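You operate a simulated robot arm through the tools that you are given. There is no shell and no other tool. Be economical: measure what you need, move in short steps, check, and stop when the job is done.

The job below is to be done with a simulated robot arm. You get a single attempt, and the scene is never put back.

Task
Put the steel cube labelled "J7" from the top of the fixed bench on the brass ring there and the steel cube labelled "P5" on the grey plate there.

It is judged by the outcome, as a careful person would: the job done as asked, and still so three seconds after it is handed in. It fails if anything else is knocked over, pushed out of place, dropped, spilled or broken.

Robot
A 7-joint arm with a two-finger parallel gripper, fixed in place. Base frame: the origin is at the foot of the arm, x ahead of it, y to its left, z up; the work surface is at about z = 0. Units: mm, degrees, N and s.
With the tool pointing down near the work surface it reaches from about 240 to 620 mm from the base axis. Its first joint turns from -66.0 to 66.0 degrees. Payload 2.6 kg.
The TCP is the grasp point between the finger pads, 30 mm short of the fingertips. In the tool frame z runs along the fingers and y along their closing line. Largest opening 94 mm; finger width 28, thickness 10; the body of the gripper, 50 by 96 mm, starts 55 mm behind the TCP.
Orientation is told as [roll, pitch, yaw] about the base's x, y, z axes, in that order, counted from this pose: with the fingers straight down and closing along the base's y, the tool's x points along the base's -x, its y along +y and its z along -z.

Tools
- The arm moves only by the tool jog_arm. Its argument "steps" is one flat list of numbers, 7 for each row, row after row: the turn, a rotation vector about the base's x, y, z in degrees, then the shift along the base's x, y, z in mm, then the closure, from 0 (fully open) to 1 (shut). In form: [ax, ay, az, x, y, z, fingers, ax, ay, az, x, y, z, fingers, ...]. A call has 1 to 12 rows; each row shifts and turns the commanded pose from where the row before left it. A row lasts 0.2 s, in which the tool goes at most 50 mm and 8.6 degrees; a call with a longer step from one row to the next is refused whole, and so is a gripper value outside its range. Where a pose cannot be reached the arm comes as near as it can. A force on the tool above 40 N (or 10 N above the force at the start of the call, whichever is more), or a blocked arm, ends the call early, and 0.2 s more pass. The fingers move at their own pace (about 72 mm/s each) and stop on an object; they squeeze with about 42 N. The grip force told is the motor's: it shows also when the fingers shut on nothing. Time passes only in rows, and 0.2 s behind the last, so rows that do not move let the fingers close. It gives the time, the measured TCP pose, the force on the tool (base axes), the opening and the grip force at its end, in the units of the frame above (readings bear some noise), and new pictures: "show" is both (left out), scene, wrist or none.
- Cameras (640 x 400 px; columns grow to the right, rows downward): "scene" is fixed at [29.6, 431, 564.7]; the picture's right is [-0.83, -0.56, 0.00], its down [-0.38, 0.56, -0.74] and it looks along [0.42, -0.61, -0.68] (base axes); focal length 278 px, centre (320, 200). "wrist" rides on the gripper at [-37, 0, -58] in the tool frame; the picture's right is [0.00, -1.00, 0.00], its down [0.97, 0.00, -0.24] and it looks along [0.24, 0.00, 0.97] (tool axes); focal length 218 px, centre (320, 200). There is no depth. A picture from a camera that has moved, and an enlarged one, comes with that camera's place and axes in the base frame and with its lens. The place of the scene camera against the robot may be out by one fixed shift of up to 12 mm in any direction.
- inspect(camera, box): a new picture of the part [left, top, right, bottom] of that camera's present view, enlarged. No time passes.
- finish_job(): hands the job in; it is judged then, once.

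Go step by step. Nothing tells you positions but the pictures and the camera data: compare them with the known pose of the tool, close in by small moves and look again before you grip or let go. The budget is 90 turns and 150 pictures, counting those below and the enlarged ones. Unless the task says otherwise, let go and move clear before handing in, and close with one line.

The tools are called after ">>>" by a JSON object that holds its "fn" and its "kwargs". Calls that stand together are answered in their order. jog_arm: Moves the arm, as the interface text tells. Its arguments: {"type":"object","properties":{"steps":{"type":"array"},"show":{"type":"string","enum":["both","scene","wrist","none"]}},"required":["steps"]} The other tools are called the same way: inspect (camera, box) takes an enlarged picture of a part of a camera's view; finish_job () hands the job in.

At the start:

```text
time_s: 0.0
ee_pos: [370.2, -31.4, 310.6]
tcp_rot: [0.1, 0.0, 0.0]
force: [0.0, -0.4, -0.7]
grip_width: 93.8
grip_force: 0.0
```

scene: 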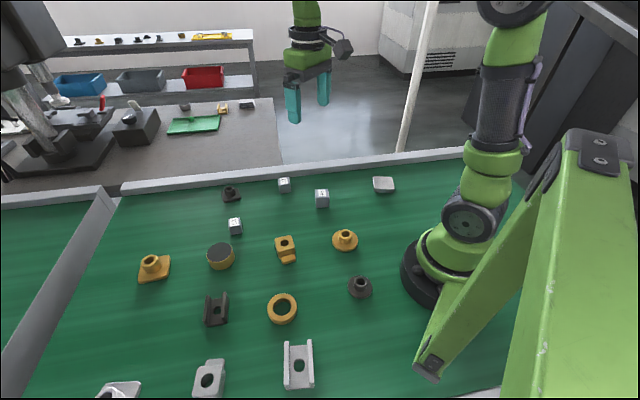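
wrist: 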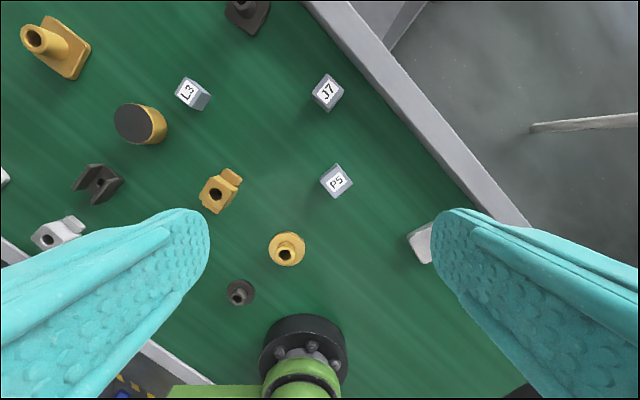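

I see three cubes (J7, P5, L3) on the green bench, a brass ring near (245, 247) and a grey plate near (250, -247). I'll look closer first.

>>> {"fn": "inspect", "kwargs": {"camera": "scene", "box": [200, 160, 420, 340]}}

>>> {"fn": "inspect", "kwargs": {"camera": "wrist", "box": [160, 60, 440, 270]}}

```text
2.22 times, centred on (310, 250) of scene
camera zoom: at [29.6, 431.0, 564.7], right [-0.83, -0.56, 0.0], down [-0.38, 0.56, -0.74], along [0.42, -0.61, -0.68], focal length 617 px, centre (342, 89)
```

zoom: 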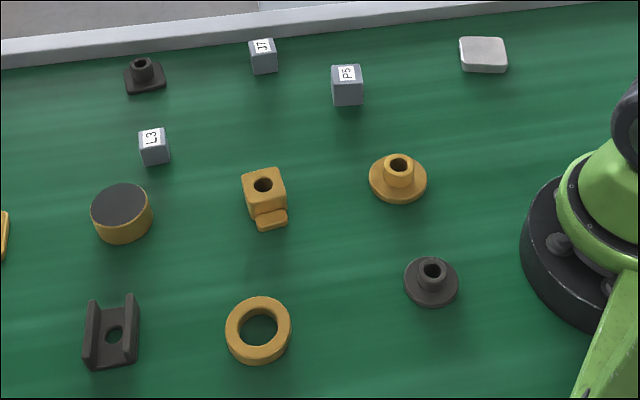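

```text
1.90 times, centred on (300, 165) of wrist
camera zoom: at [406.7, -31.4, 368.7], right [0.0, -1.0, 0.0], down [-0.97, 0.0, 0.24], along [-0.24, 0.0, -0.97], focal length 416 px, centre (358, 267)
```

zoom: 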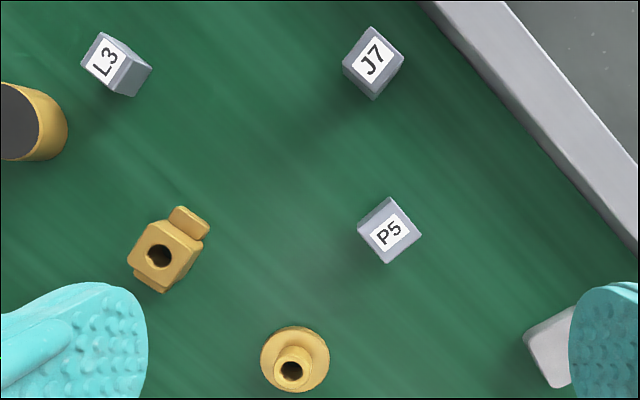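

Both cubes sit at roughly 45° yaw. I'll go above P5 (about 353, -58) turned by -45° and look again.

>>> {"fn": "jog_arm", "kwargs": {"steps": [0, 0, -7.5, -3, -4.5, -23, 0, 0, 0, -7.5, -3, -4.5, -23, 0, 0, 0, -7.5, -3, -4.5, -23, 0, 0, 0, -7.5, -3, -4.5, -23, 0, 0, 0, -7.5, -3, -4.5, -23, 0, 0, 0, -7.5, -3, -4.5, -23, 0, 0, 0, 0, 0, 0, 0, 0]}}

```text
time_s: 1.6
ee_pos: [353.2, -57.1, 172.1]
tcp_rot: [-0.1, 0.0, -45.1]
force: [-0.1, -0.5, 1.3]
grip_width: 93.8
grip_force: 0.1
camera wrist: at [379.0, -82.8, 231.2], right [-0.71, -0.71, 0.0], down [-0.68, 0.69, 0.24], along [-0.17, 0.17, -0.97], focal length 218 px, centre (320, 200)
```

scene: 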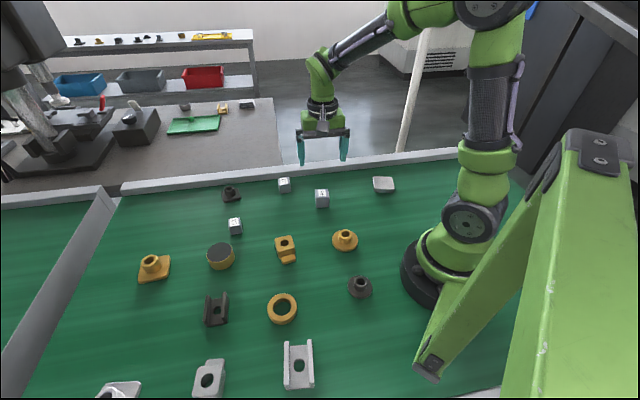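
wrist: 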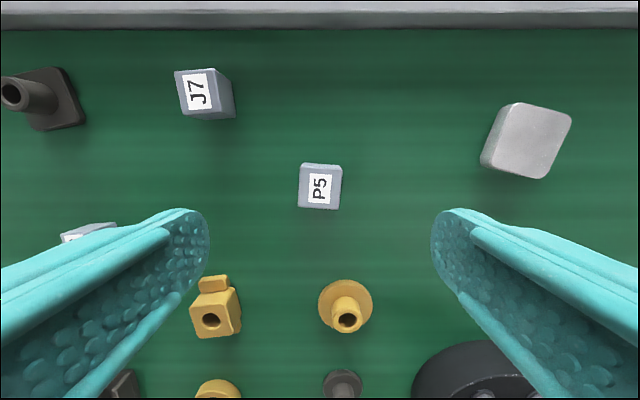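

P5 is nearly straight below the TCP and aligned. I'll zoom to measure size and angle.

>>> {"fn": "inspect", "kwargs": {"camera": "wrist", "box": [270, 150, 370, 220]}}

>>> {"fn": "inspect", "kwargs": {"camera": "wrist", "box": [160, 50, 260, 130]}}

>>> {"fn": "inspect", "kwargs": {"camera": "wrist", "box": [460, 80, 600, 200]}}

>>> {"fn": "inspect", "kwargs": {"camera": "scene", "box": [230, 160, 410, 330]}}

```text
5.71 times, centred on (320, 185) of wrist
camera zoom: at [379.0, -82.8, 231.2], right [-0.71, -0.71, 0.0], down [-0.68, 0.69, 0.24], along [-0.17, 0.17, -0.97], focal length 1247 px, centre (320, 286)
```

zoom: 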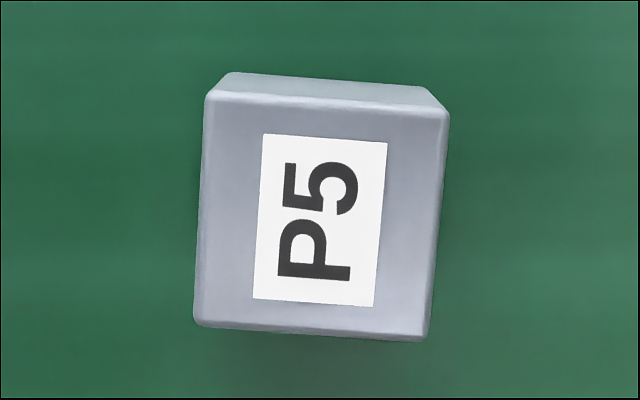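

```text
5.00 times, centred on (210, 90) of wrist
camera zoom: at [379.0, -82.8, 231.2], right [-0.71, -0.71, 0.0], down [-0.68, 0.69, 0.24], along [-0.17, 0.17, -0.97], focal length 1091 px, centre (870, 750)
```

zoom: 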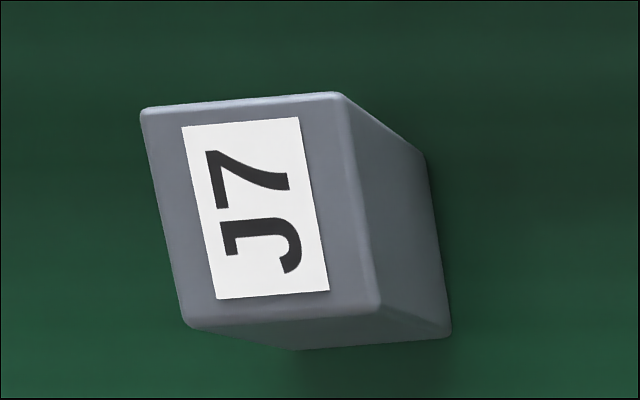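

```text
3.33 times, centred on (530, 140) of wrist
camera zoom: at [379.0, -82.8, 231.2], right [-0.71, -0.71, 0.0], down [-0.68, 0.69, 0.24], along [-0.17, 0.17, -0.97], focal length 728 px, centre (-380, 400)
```

zoom: 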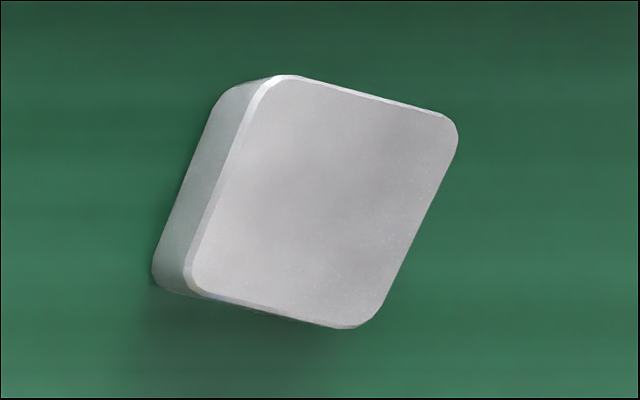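

```text
2.35 times, centred on (320, 245) of scene
camera zoom: at [29.6, 431.0, 564.7], right [-0.83, -0.56, 0.0], down [-0.38, 0.56, -0.74], along [0.42, -0.61, -0.68], focal length 654 px, centre (320, 94)
```

zoom: 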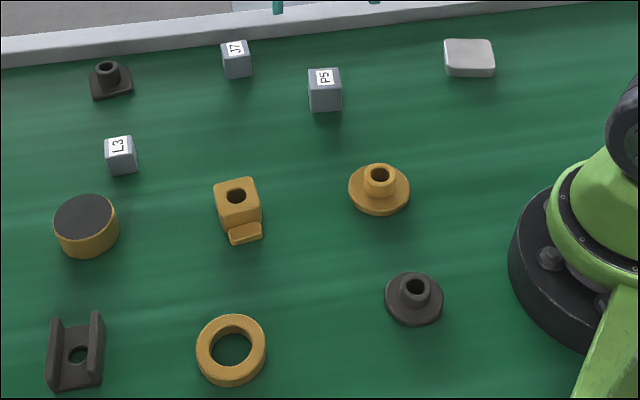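

P5 is about 37.5 mm, J7 about 32 mm, and the ring hole (about 35 mm) is smaller than J7's diagonal. P5 is centred under the tool, so I correct the yaw by -4° and descend.

>>> {"fn": "jog_arm", "kwargs": {"steps": [0, 0, -4, 0, 0, -30, 0, 0, 0, 0, 0, 0, -30, 0, 0, 0, 0, 0, 0, -30, 0, 0, 0, 0, 0, 0, -25, 0, 0, 0, 0, 0, 0, -15, 0, 0, 0, 0, 0, 0, -6, 0, 0, 0, 0, 0, 0, 0, 0], "show": "wrist"}}

```text
time_s: 3.2
ee_pos: [353.0, -59.5, 33.5]
tcp_rot: [-0.2, 0.0, -48.9]
force: [0.0, 0.0, 0.2]
grip_width: 94.2
grip_force: 0.1
camera wrist: at [376.7, -87.3, 93.2], right [-0.75, -0.66, 0.0], down [-0.64, 0.73, 0.24], along [-0.16, 0.18, -0.97], focal length 218 px, centre (320, 200)
```

wrist: 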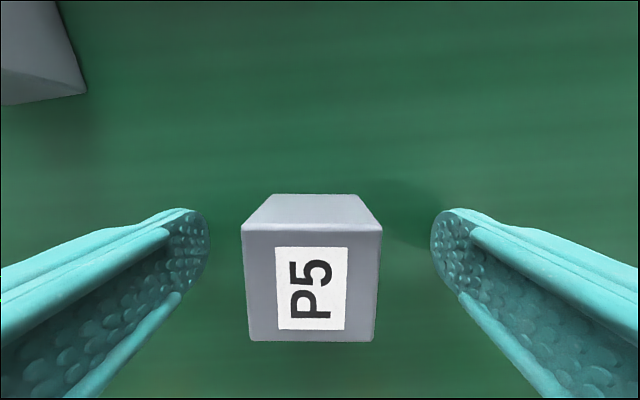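

Slight lateral offset of about 3 mm; I correct y and close.

>>> {"fn": "jog_arm", "kwargs": {"steps": [0, 0, 0, 0, 3, 0, 0, 0, 0, 0, 0, 0, 0, 0.5, 0, 0, 0, 0, 0, 0, 1, 0, 0, 0, 0, 0, 0, 1, 0, 0, 0, 0, 0, 0, 1, 0, 0, 0, 0, 0, 0, 1], "show": "wrist"}}

```text
time_s: 4.6
ee_pos: [354.2, -56.0, 34.9]
tcp_rot: [0.1, 0.0, -48.9]
force: [-2.9, -1.1, 3.1]
grip_width: 42.2
grip_force: 42.1
camera wrist: at [377.0, -83.9, 94.3], right [-0.75, -0.66, 0.0], down [-0.64, 0.73, 0.24], along [-0.16, 0.18, -0.97], focal length 218 px, centre (320, 200)
```

wrist: 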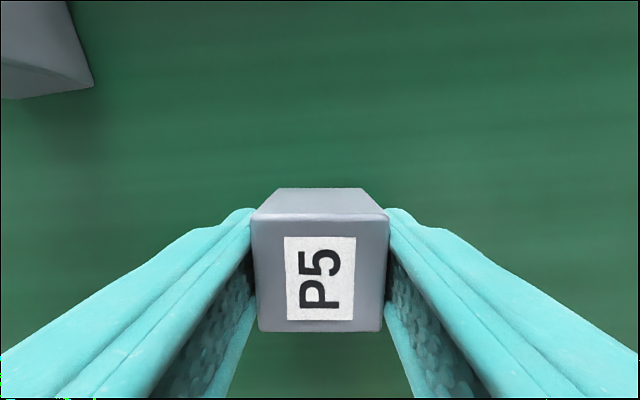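

Gripped. I lift and go just inside of the grey plate (estimated at 239, -230), so that it shows ahead of the cube.

>>> {"fn": "jog_arm", "kwargs": {"steps": [0, 0, 0, 0, 0, 15, 1, 0, 0, 0, 0, 0, 35, 1, 0, 0, 0, 0, 0, 35, 1, 0, 0, 0, -16, -15, 30, 1, 0, 0, 0, -19, -18, 0, 1, 0, 0, 0, -19, -18, 0, 1, 0, 0, 0, -19, -18, 0, 1, 0, 0, 0, -19, -18, 0, 1, 0, 0, 0, -19, -18, 0, 1, 0, 0, 0, -19, -18, 0, 1, 0, 0, 0, -19, -18, 0, 1, 0, 0, 0, 0, 0, 0, 1]}}

```text
time_s: 7.2
ee_pos: [202.2, -198.9, 150.5]
tcp_rot: [0.0, 0.1, -49.0]
force: [0.0, 0.2, -3.9]
grip_width: 42.1
grip_force: 41.5
camera wrist: at [226.2, -226.2, 209.7], right [-0.75, -0.66, 0.0], down [-0.64, 0.73, 0.24], along [-0.16, 0.18, -0.97], focal length 218 px, centre (320, 200)
```

scene: 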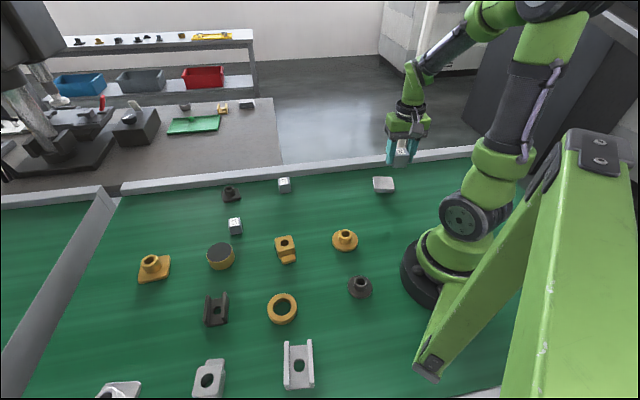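
wrist: 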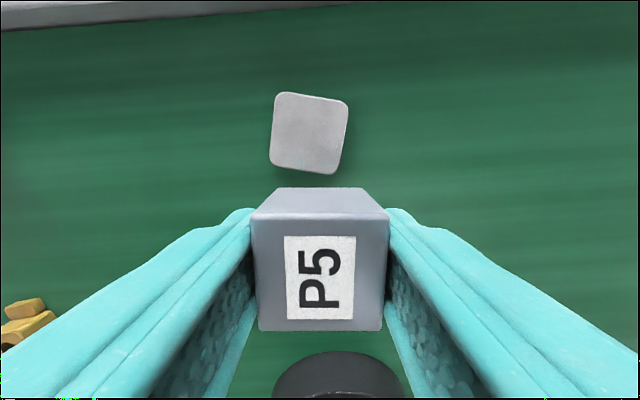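

Plate centre comes out at about (240, -229), consistent with before, tilted about 8°. I move over it, turn -8° and lower to just above.

>>> {"fn": "jog_arm", "kwargs": {"steps": [0, 0, -4, 18, -15, 0, 1, 0, 0, -4, 19, -15, 0, 1, 0, 0, 0, 0, 0, -30, 1, 0, 0, 0, 0, 0, -30, 1, 0, 0, 0, 0, 0, -25, 1, 0, 0, 0, 0, 0, 0, 1, 0, 0, 0, 0, 0, 0, 1]}}

```text
time_s: 8.8
ee_pos: [239.1, -225.4, 64.6]
tcp_rot: [0.0, 0.0, -57.0]
force: [-0.5, 0.5, -5.1]
grip_width: 42.0
grip_force: 41.9
camera wrist: at [259.0, -256.6, 123.1], right [-0.84, -0.54, 0.0], down [-0.53, 0.81, 0.24], along [-0.13, 0.2, -0.97], focal length 218 px, centre (320, 200)
```

scene: 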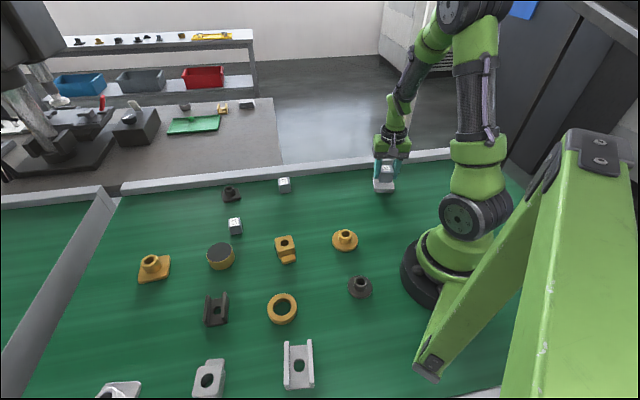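
wrist: 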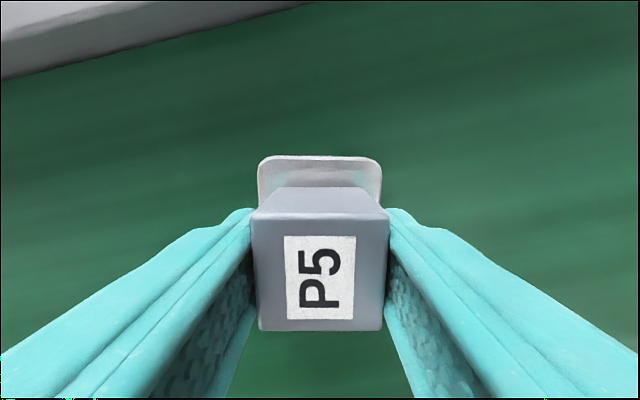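

Cube is centred over the plate within about a millimetre. Lowering until it touches.

>>> {"fn": "jog_arm", "kwargs": {"steps": [0, 0, 0, 0, 0, -8, 1, 0, 0, 0, 0, 0, -5, 1, 0, 0, 0, 0, 0, -2, 1, 0, 0, 0, 0, 0, 0, 1], "show": "wrist"}}

>>> {"fn": "inspect", "kwargs": {"camera": "scene", "box": [350, 140, 430, 210]}}

```text
time_s: 9.8
ee_pos: [240.2, -226.7, 51.4]
tcp_rot: [0.0, 0.0, -57.1]
force: [-6.6, 6.4, 19.5]
grip_width: 42.5
grip_force: 42.3
camera wrist: at [260.0, -257.1, 110.1], right [-0.84, -0.54, 0.0], down [-0.53, 0.81, 0.24], along [-0.13, 0.2, -0.97], focal length 218 px, centre (320, 200)
```

wrist: 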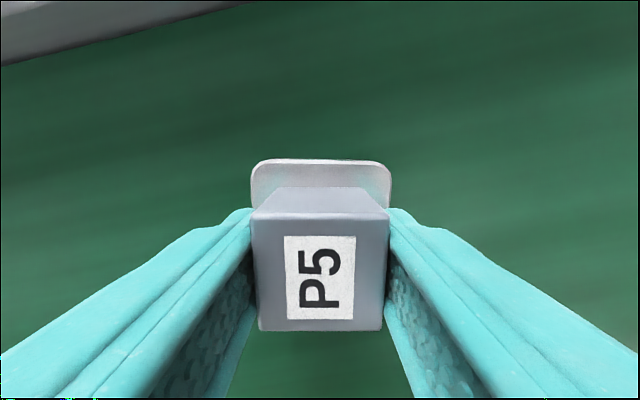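

```text
5.71 times, centred on (390, 175) of scene
camera zoom: at [29.5, 431.1, 564.7], right [-0.83, -0.56, 0.0], down [-0.38, 0.56, -0.74], along [0.42, -0.61, -0.68], focal length 1587 px, centre (-80, 343)
```

zoom: 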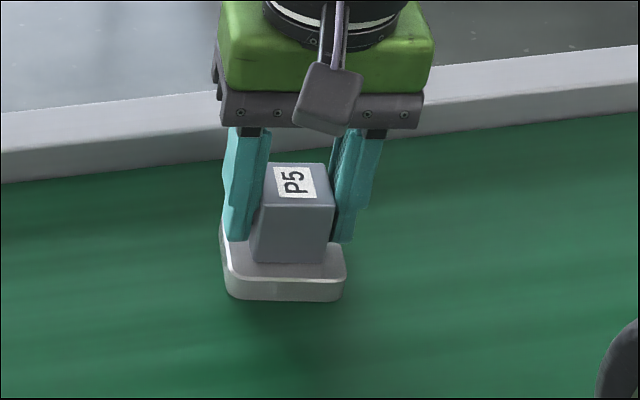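

The cube is resting on the plate. I ease up 1 mm, open, and rise straight up.

>>> {"fn": "jog_arm", "kwargs": {"steps": [0, 0, 0, 0, 0, 1, 1, 0, 0, 0, 0, 0, 0, 0.4, 0, 0, 0, 0, 0, 0, 0, 0, 0, 0, 0, 0, 0, 0, 0, 0, 0, 0, 0, 10, 0, 0, 0, 0, 0, 0, 30, 0, 0, 0, 0, 0, 0, 40, 0, 0, 0, 0, 0, 0, 40, 0, 0, 0, 0, 0, 0, 0, 0]}}

>>> {"fn": "inspect", "kwargs": {"camera": "scene", "box": [350, 140, 430, 210]}}

```text
time_s: 11.8
ee_pos: [240.0, -225.7, 172.9]
tcp_rot: [0.1, 0.1, -57.0]
force: [-1.0, 0.3, 0.2]
grip_width: 94.2
grip_force: 0.0
camera wrist: at [259.6, -256.9, 231.9], right [-0.84, -0.54, 0.0], down [-0.53, 0.81, 0.24], along [-0.13, 0.2, -0.97], focal length 218 px, centre (320, 200)
```

scene: 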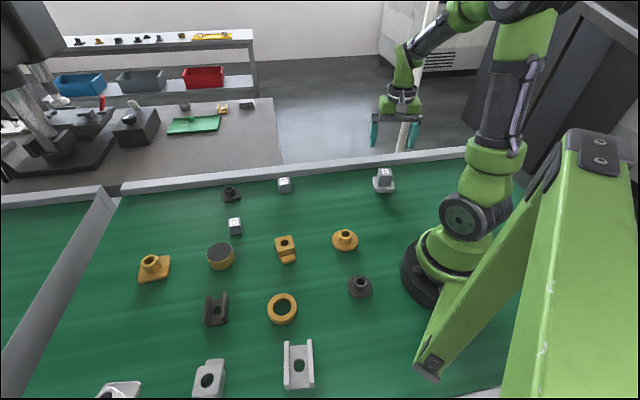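
wrist: 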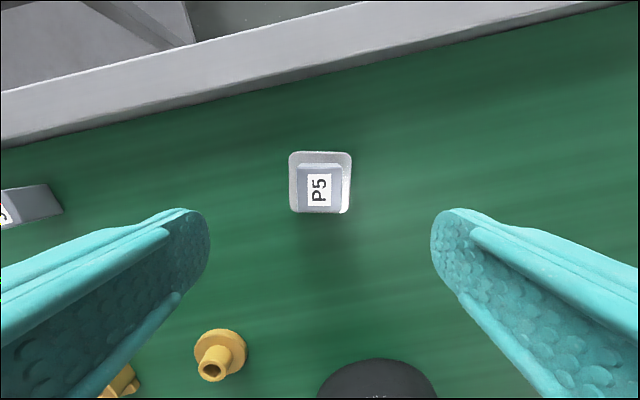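

```text
5.71 times, centred on (390, 175) of scene
camera zoom: at [29.5, 431.0, 564.7], right [-0.83, -0.56, 0.0], down [-0.38, 0.56, -0.74], along [0.42, -0.61, -0.68], focal length 1587 px, centre (-80, 343)
```

zoom: 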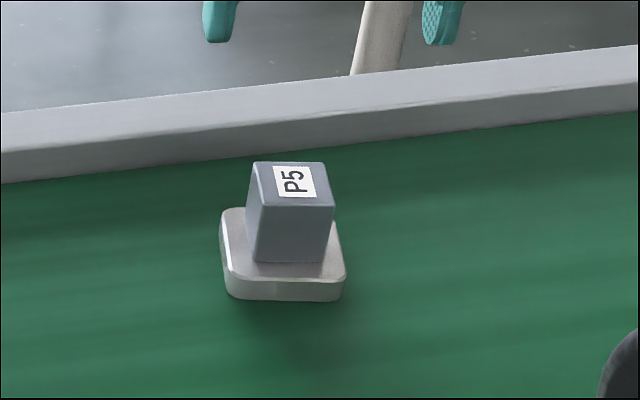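

P5 sits securely on the plate. Next is J7, computed at (481.5, -42) with edges suiting a yaw of about +49.7°.

>>> {"fn": "jog_arm", "kwargs": {"steps": [0, 0, 8.2, 20, 15.3, 0, 0, 0, 0, 8.2, 20, 15.3, 0, 0, 0, 0, 8.2, 20, 15.3, 0, 0, 0, 0, 8.2, 20, 15.3, 0, 0, 0, 0, 8.2, 20, 15.3, 0, 0, 0, 0, 8.2, 20, 15.3, 0, 0, 0, 0, 8.2, 20, 15.3, 0, 0, 0, 0, 8.2, 20, 15.3, 0, 0, 0, 0, 8.2, 20, 15.3, 0, 0, 0, 0, 8.2, 20, 15.3, 0, 0, 0, 0, 8.2, 20, 15.3, 0, 0, 0, 0, 8.2, 20, 15.3, 0, 0], "show": "none"}}

>>> {"fn": "jog_arm", "kwargs": {"steps": [0, 0, 8.3, 1, 0, 0, 0, 0, 0, 0, 0, 0, 0, 0, 0, 0, 0, 0, 0, 0, 0], "show": "both"}}

```text
time_s: 14.4
ee_pos: [480.1, -44.6, 173.1]
tcp_rot: [0.0, 0.0, 41.4]
force: [0.2, -0.8, 0.8]
grip_width: 94.1
grip_force: 0.1
```

```text
time_s: 15.2
ee_pos: [480.6, -44.8, 173.0]
tcp_rot: [0.0, 0.1, 49.7]
force: [0.1, 0.2, -0.2]
grip_width: 93.9
grip_force: 0.0
camera wrist: at [503.9, -16.3, 232.4], right [0.76, -0.65, 0.0], down [-0.63, -0.74, 0.24], along [-0.16, -0.18, -0.97], focal length 218 px, centre (320, 200)
```

scene: 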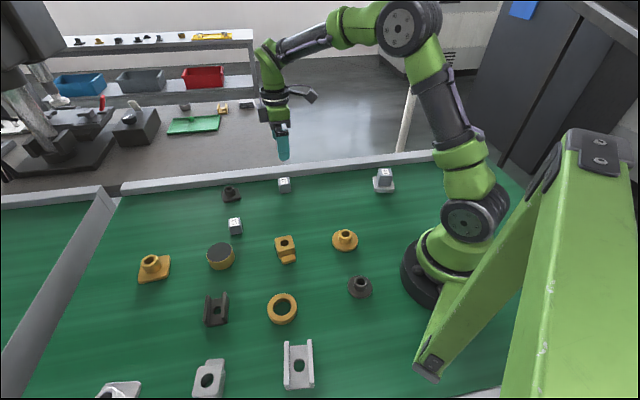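
wrist: 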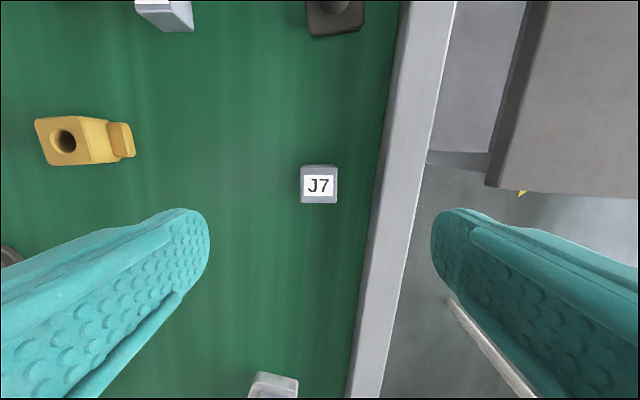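

J7 is almost below, but the rail is fairly near on the right, so I'll go down with the fingers partly closed. First a zoom for alignment.

>>> {"fn": "inspect", "kwargs": {"camera": "wrist", "box": [270, 150, 400, 220]}}

```text
4.92 times, centred on (335, 185) of wrist
camera zoom: at [503.9, -16.3, 232.4], right [0.76, -0.65, 0.0], down [-0.63, -0.74, 0.24], along [-0.16, -0.18, -0.97], focal length 1074 px, centre (246, 274)
```

zoom: 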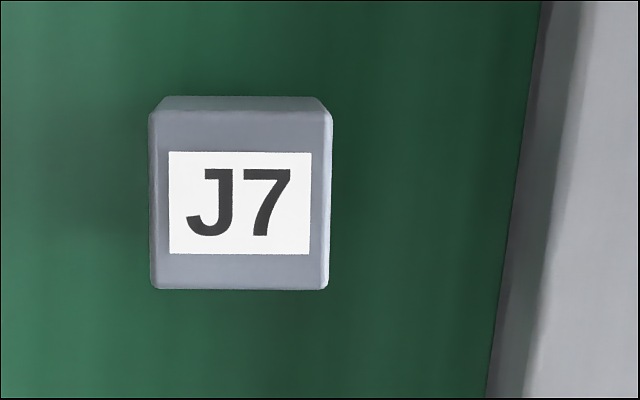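

>>> {"fn": "jog_arm", "kwargs": {"steps": [0, 0, 0, -1, 3, 0, 0.36, 0, 0, 0, 0, 0, -30, 0.36, 0, 0, 0, 0, 0, -30, 0.36, 0, 0, 0, 0, 0, -25, 0.36, 0, 0, 0, 0, 0, -15, 0.36, 0, 0, 0, 0, 0, 0, 0.36, 0, 0, 0, 0, 0, 0, 0.36], "show": "wrist"}}

```text
time_s: 16.8
ee_pos: [480.7, -41.3, 69.0]
tcp_rot: [0.0, 0.0, 49.7]
force: [-0.7, -0.1, 0.3]
grip_width: 60.1
grip_force: 0.0
camera wrist: at [505.1, -12.2, 130.0], right [0.76, -0.65, 0.0], down [-0.63, -0.74, 0.24], along [-0.16, -0.18, -0.97], focal length 218 px, centre (320, 200)
```

wrist: 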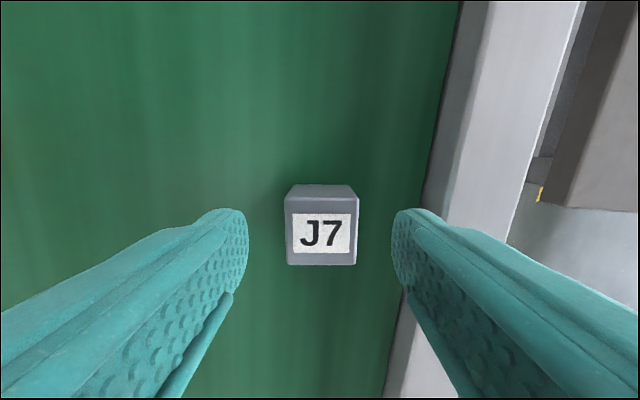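

Centred with good clearance to the rail; down and grip.

>>> {"fn": "jog_arm", "kwargs": {"steps": [0, 0, 0, 0, 0, -15, 0.36, 0, 0, 0, 0, 0, -13, 0.36, 0, 0, 0, 0, 0, -6, 0.36, 0, 0, 0, 0, 0, 0, 0.36, 0, 0, 0, 0, 0, 0, 1, 0, 0, 0, 0, 0, 0, 1, 0, 0, 0, 0, 0, 0, 1, 0, 0, 0, 0, 0, 0, 1], "show": "wrist"}}

```text
time_s: 18.6
ee_pos: [482.4, -41.0, 37.2]
tcp_rot: [0.0, 0.0, 49.7]
force: [2.6, -2.0, 1.0]
grip_width: 38.0
grip_force: 41.9
camera wrist: at [504.7, -12.0, 96.4], right [0.76, -0.65, 0.0], down [-0.63, -0.74, 0.24], along [-0.15, -0.18, -0.97], focal length 218 px, centre (320, 200)
```

wrist: 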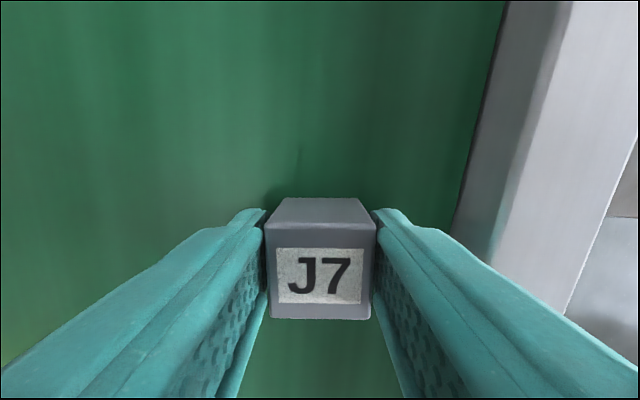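

J7 is held. Lifting, then travelling to just inside the ring to see it.

>>> {"fn": "jog_arm", "kwargs": {"steps": [0, 0, 0, 0, 0, 15, 1, 0, 0, 0, 0, 0, 35, 1, 0, 0, 0, 0, 0, 35, 1, 0, 0, 0, 0, 0, 30, 1, 0, 0, 0, -23, 20.5, 0, 1, 0, 0, 0, -23, 20.5, 0, 1, 0, 0, 0, -23, 20.5, 0, 1, 0, 0, 0, -23, 20.5, 0, 1, 0, 0, 0, -23, 20.5, 0, 1, 0, 0, 0, -23, 20.5, 0, 1, 0, 0, 0, -23, 20.5, 0, 1], "show": "none"}}

>>> {"fn": "jog_arm", "kwargs": {"steps": [0, 0, 0, -23, 20.5, 0, 1, 0, 0, 0, -23, 20.5, 0, 1, 0, 0, 0, -23, 20.5, 0, 1, 0, 0, 0, -23, 20.5, 0, 1, 0, 0, 0, -23, 20.5, 0, 1, 0, 0, 0, 0, 0, 0, 1]}}

```text
time_s: 21.0
ee_pos: [321.7, 106.0, 151.6]
tcp_rot: [0.0, 0.0, 49.6]
force: [-0.4, 1.1, -3.7]
grip_width: 37.9
grip_force: 41.6
```

```text
time_s: 22.4
ee_pos: [203.7, 206.1, 152.1]
tcp_rot: [0.0, 0.0, 49.7]
force: [0.0, 0.0, -2.1]
grip_width: 37.9
grip_force: 41.9
camera wrist: at [228.4, 234.6, 210.4], right [0.76, -0.65, 0.0], down [-0.63, -0.74, 0.24], along [-0.16, -0.18, -0.97], focal length 218 px, centre (320, 200)
```

scene: 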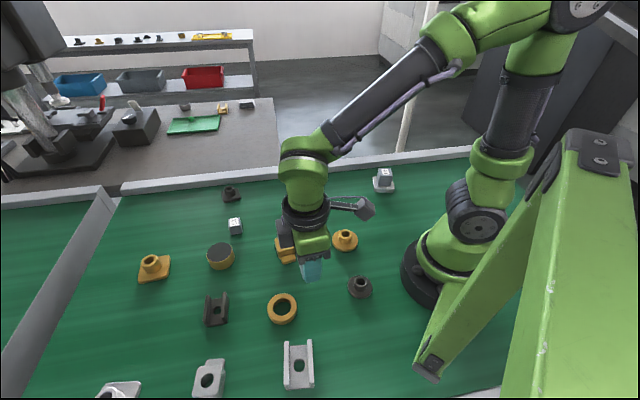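
wrist: 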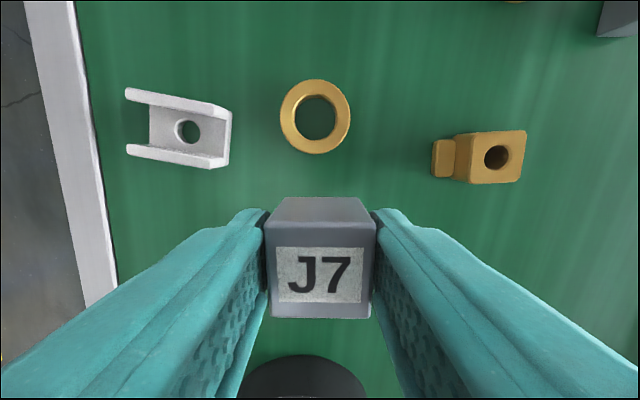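

Ring centre comes out at about (240.5, 257). I move over it and lower to a bit above.

>>> {"fn": "jog_arm", "kwargs": {"steps": [0, 0, 0, 18, 25.5, 0, 1, 0, 0, 0, 18.8, 25.5, 0, 1, 0, 0, 0, 0, 0, -30, 1, 0, 0, 0, 0, 0, -30, 1, 0, 0, 0, 0, 0, -24, 1, 0, 0, 0, 0, 0, 0, 1, 0, 0, 0, 0, 0, 0, 1]}}

>>> {"fn": "inspect", "kwargs": {"camera": "wrist", "box": [220, 120, 420, 245]}}

>>> {"fn": "inspect", "kwargs": {"camera": "scene", "box": [230, 230, 350, 340]}}

```text
time_s: 24.0
ee_pos: [239.8, 257.2, 67.7]
tcp_rot: [0.0, 0.0, 49.8]
force: [0.4, -0.2, -2.2]
grip_width: 37.9
grip_force: 42.2
camera wrist: at [263.7, 284.6, 127.1], right [0.76, -0.65, 0.0], down [-0.63, -0.74, 0.24], along [-0.16, -0.18, -0.97], focal length 218 px, centre (320, 200)
```

scene: 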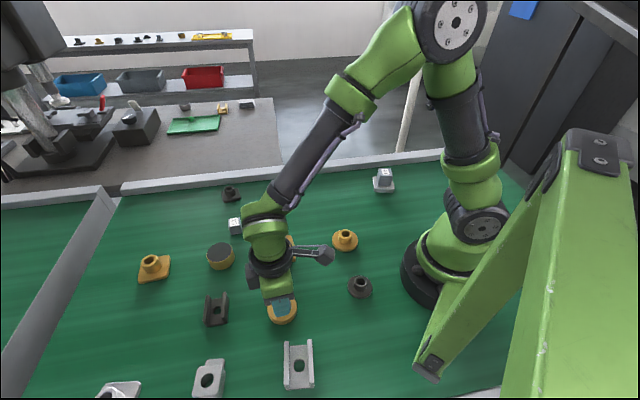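
wrist: 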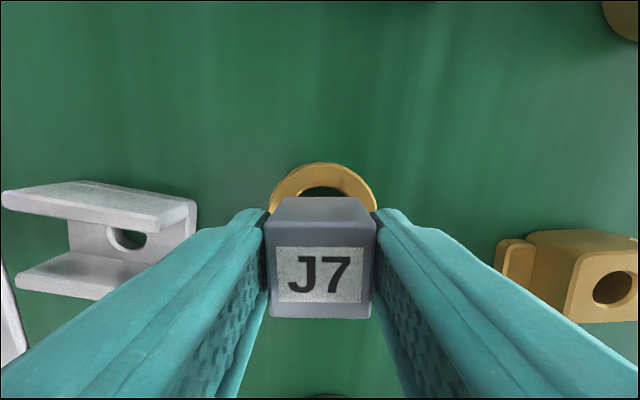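

```text
3.20 times, centred on (320, 182) of wrist
camera zoom: at [263.7, 284.6, 127.1], right [0.76, -0.65, 0.0], down [-0.63, -0.74, 0.24], along [-0.16, -0.18, -0.97], focal length 698 px, centre (320, 256)
```

zoom: 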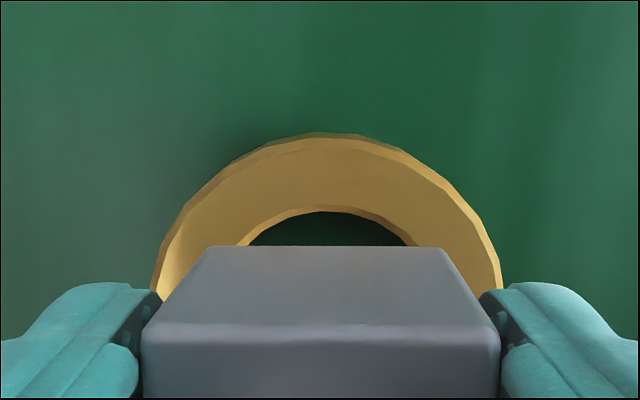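

```text
3.64 times, centred on (290, 285) of scene
camera zoom: at [29.6, 431.1, 564.7], right [-0.83, -0.56, 0.0], down [-0.38, 0.56, -0.74], along [0.42, -0.61, -0.68], focal length 1010 px, centre (429, -109)
```

zoom: 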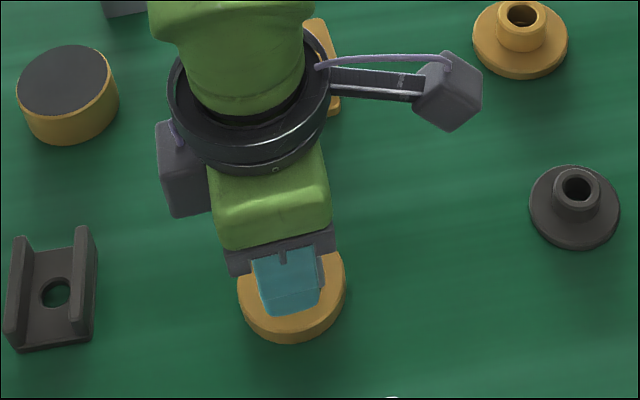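

Ring centre refined to about (239.5, 255); I shift y by -2 and lower to contact.

>>> {"fn": "jog_arm", "kwargs": {"steps": [0, 0, 0, 0, -2, -5, 1, 0, 0, 0, 0, 0, -7, 1, 0, 0, 0, 0, 0, -4, 1, 0, 0, 0, 0, 0, -2, 1, 0, 0, 0, 0, 0, 0, 1], "show": "wrist"}}

>>> {"fn": "inspect", "kwargs": {"camera": "wrist", "box": [220, 120, 420, 245]}}

```text
time_s: 25.2
ee_pos: [241.9, 256.1, 52.4]
tcp_rot: [-0.2, -0.2, 49.6]
force: [-1.8, -10.4, 33.7]
grip_width: 38.4
grip_force: 42.2
camera wrist: at [264.8, 283.8, 110.8], right [0.76, -0.65, 0.0], down [-0.63, -0.74, 0.24], along [-0.15, -0.18, -0.97], focal length 218 px, centre (320, 200)
```

wrist: 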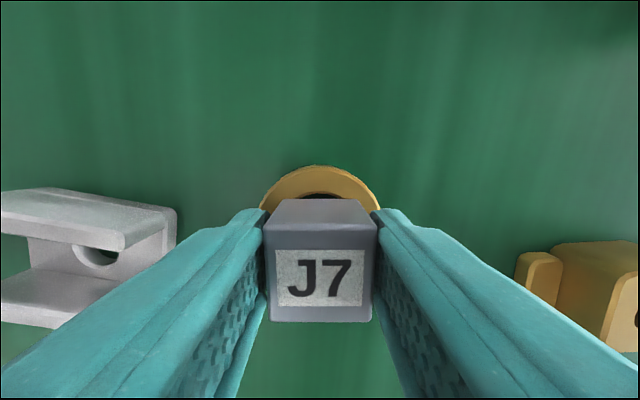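

```text
3.20 times, centred on (320, 182) of wrist
camera zoom: at [264.8, 283.8, 110.8], right [0.76, -0.65, 0.0], down [-0.63, -0.74, 0.24], along [-0.15, -0.18, -0.97], focal length 698 px, centre (320, 256)
```

zoom: 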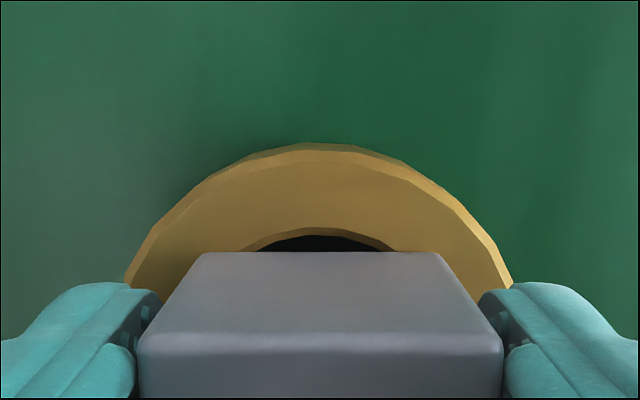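

Contact is firm and the cube is centred on the ring. I relieve the force, open, and rise.

>>> {"fn": "jog_arm", "kwargs": {"steps": [0, 0, 0, 0, 0, 2, 1, 0, 0, 0, 0, 0, 0, 1, 0, 0, 0, 0, 0, 0, 0.4, 0, 0, 0, 0, 0, 0, 0.2, 0, 0, 0, 0, 0, 0, 0.2, 0, 0, 0, 0, 0, 10, 0.2, 0, 0, 0, 0, 0, 30, 0.2, 0, 0, 0, 0, 0, 40, 0.2, 0, 0, 0, 0, 0, 40, 0.2, 0, 0, 0, -25, -25, 20, 0.2, 0, 0, 0, -20, -20, 0, 0.2, 0, 0, 0, 0, 0, 0, 0.2]}}

>>> {"fn": "inspect", "kwargs": {"camera": "wrist", "box": [220, 40, 420, 240]}}

>>> {"fn": "inspect", "kwargs": {"camera": "scene", "box": [230, 230, 350, 340]}}

```text
time_s: 27.8
ee_pos: [193.9, 210.3, 192.8]
tcp_rot: [0.1, 0.1, 49.8]
force: [-0.5, -0.1, 0.4]
grip_width: 75.3
grip_force: 0.1
camera wrist: at [217.5, 238.3, 252.2], right [0.76, -0.65, 0.0], down [-0.63, -0.74, 0.24], along [-0.16, -0.18, -0.97], focal length 218 px, centre (320, 200)
```

scene: 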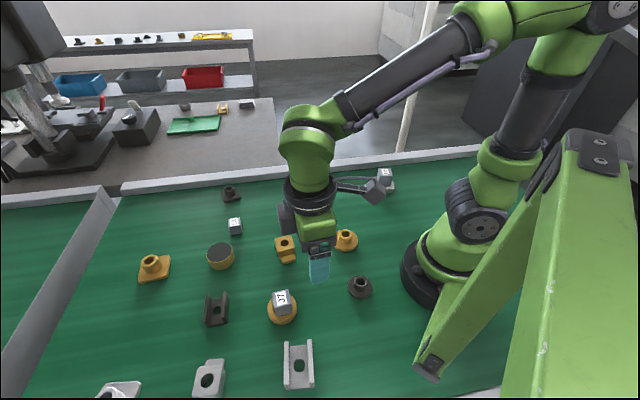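
wrist: 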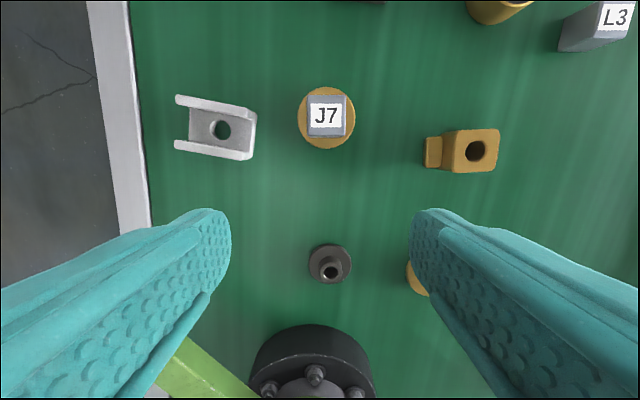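

```text
2.00 times, centred on (320, 140) of wrist
camera zoom: at [217.5, 238.3, 252.2], right [0.76, -0.65, 0.0], down [-0.63, -0.74, 0.24], along [-0.16, -0.18, -0.97], focal length 436 px, centre (320, 320)
```

zoom: 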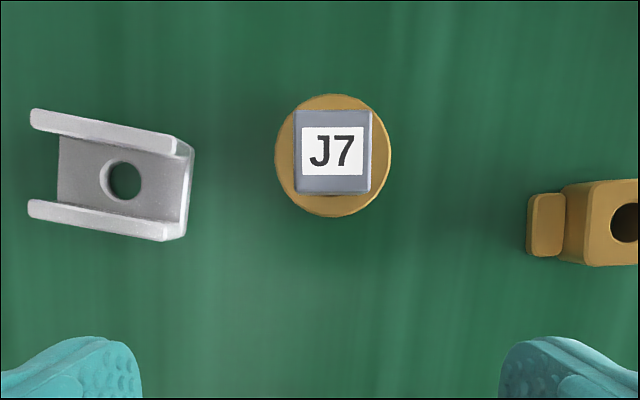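

```text
3.64 times, centred on (290, 285) of scene
camera zoom: at [29.5, 431.0, 564.7], right [-0.83, -0.56, 0.0], down [-0.38, 0.56, -0.74], along [0.42, -0.61, -0.68], focal length 1010 px, centre (429, -109)
```

zoom: 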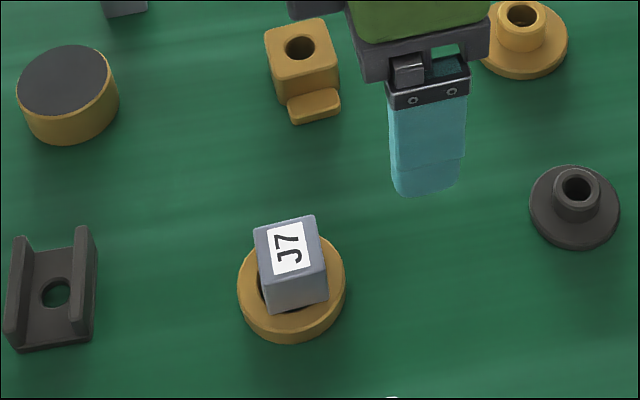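

J7 rests level on the brass ring and P5 sits on the grey plate. Nothing else has moved and the gripper is clear, so I'm handing in.

>>> {"fn": "finish_job", "kwargs": {}}

```text
The job is handed in.
```

The job is handed in: J7 is on the brass ring and P5 is on the grey plate, with nothing else moved.
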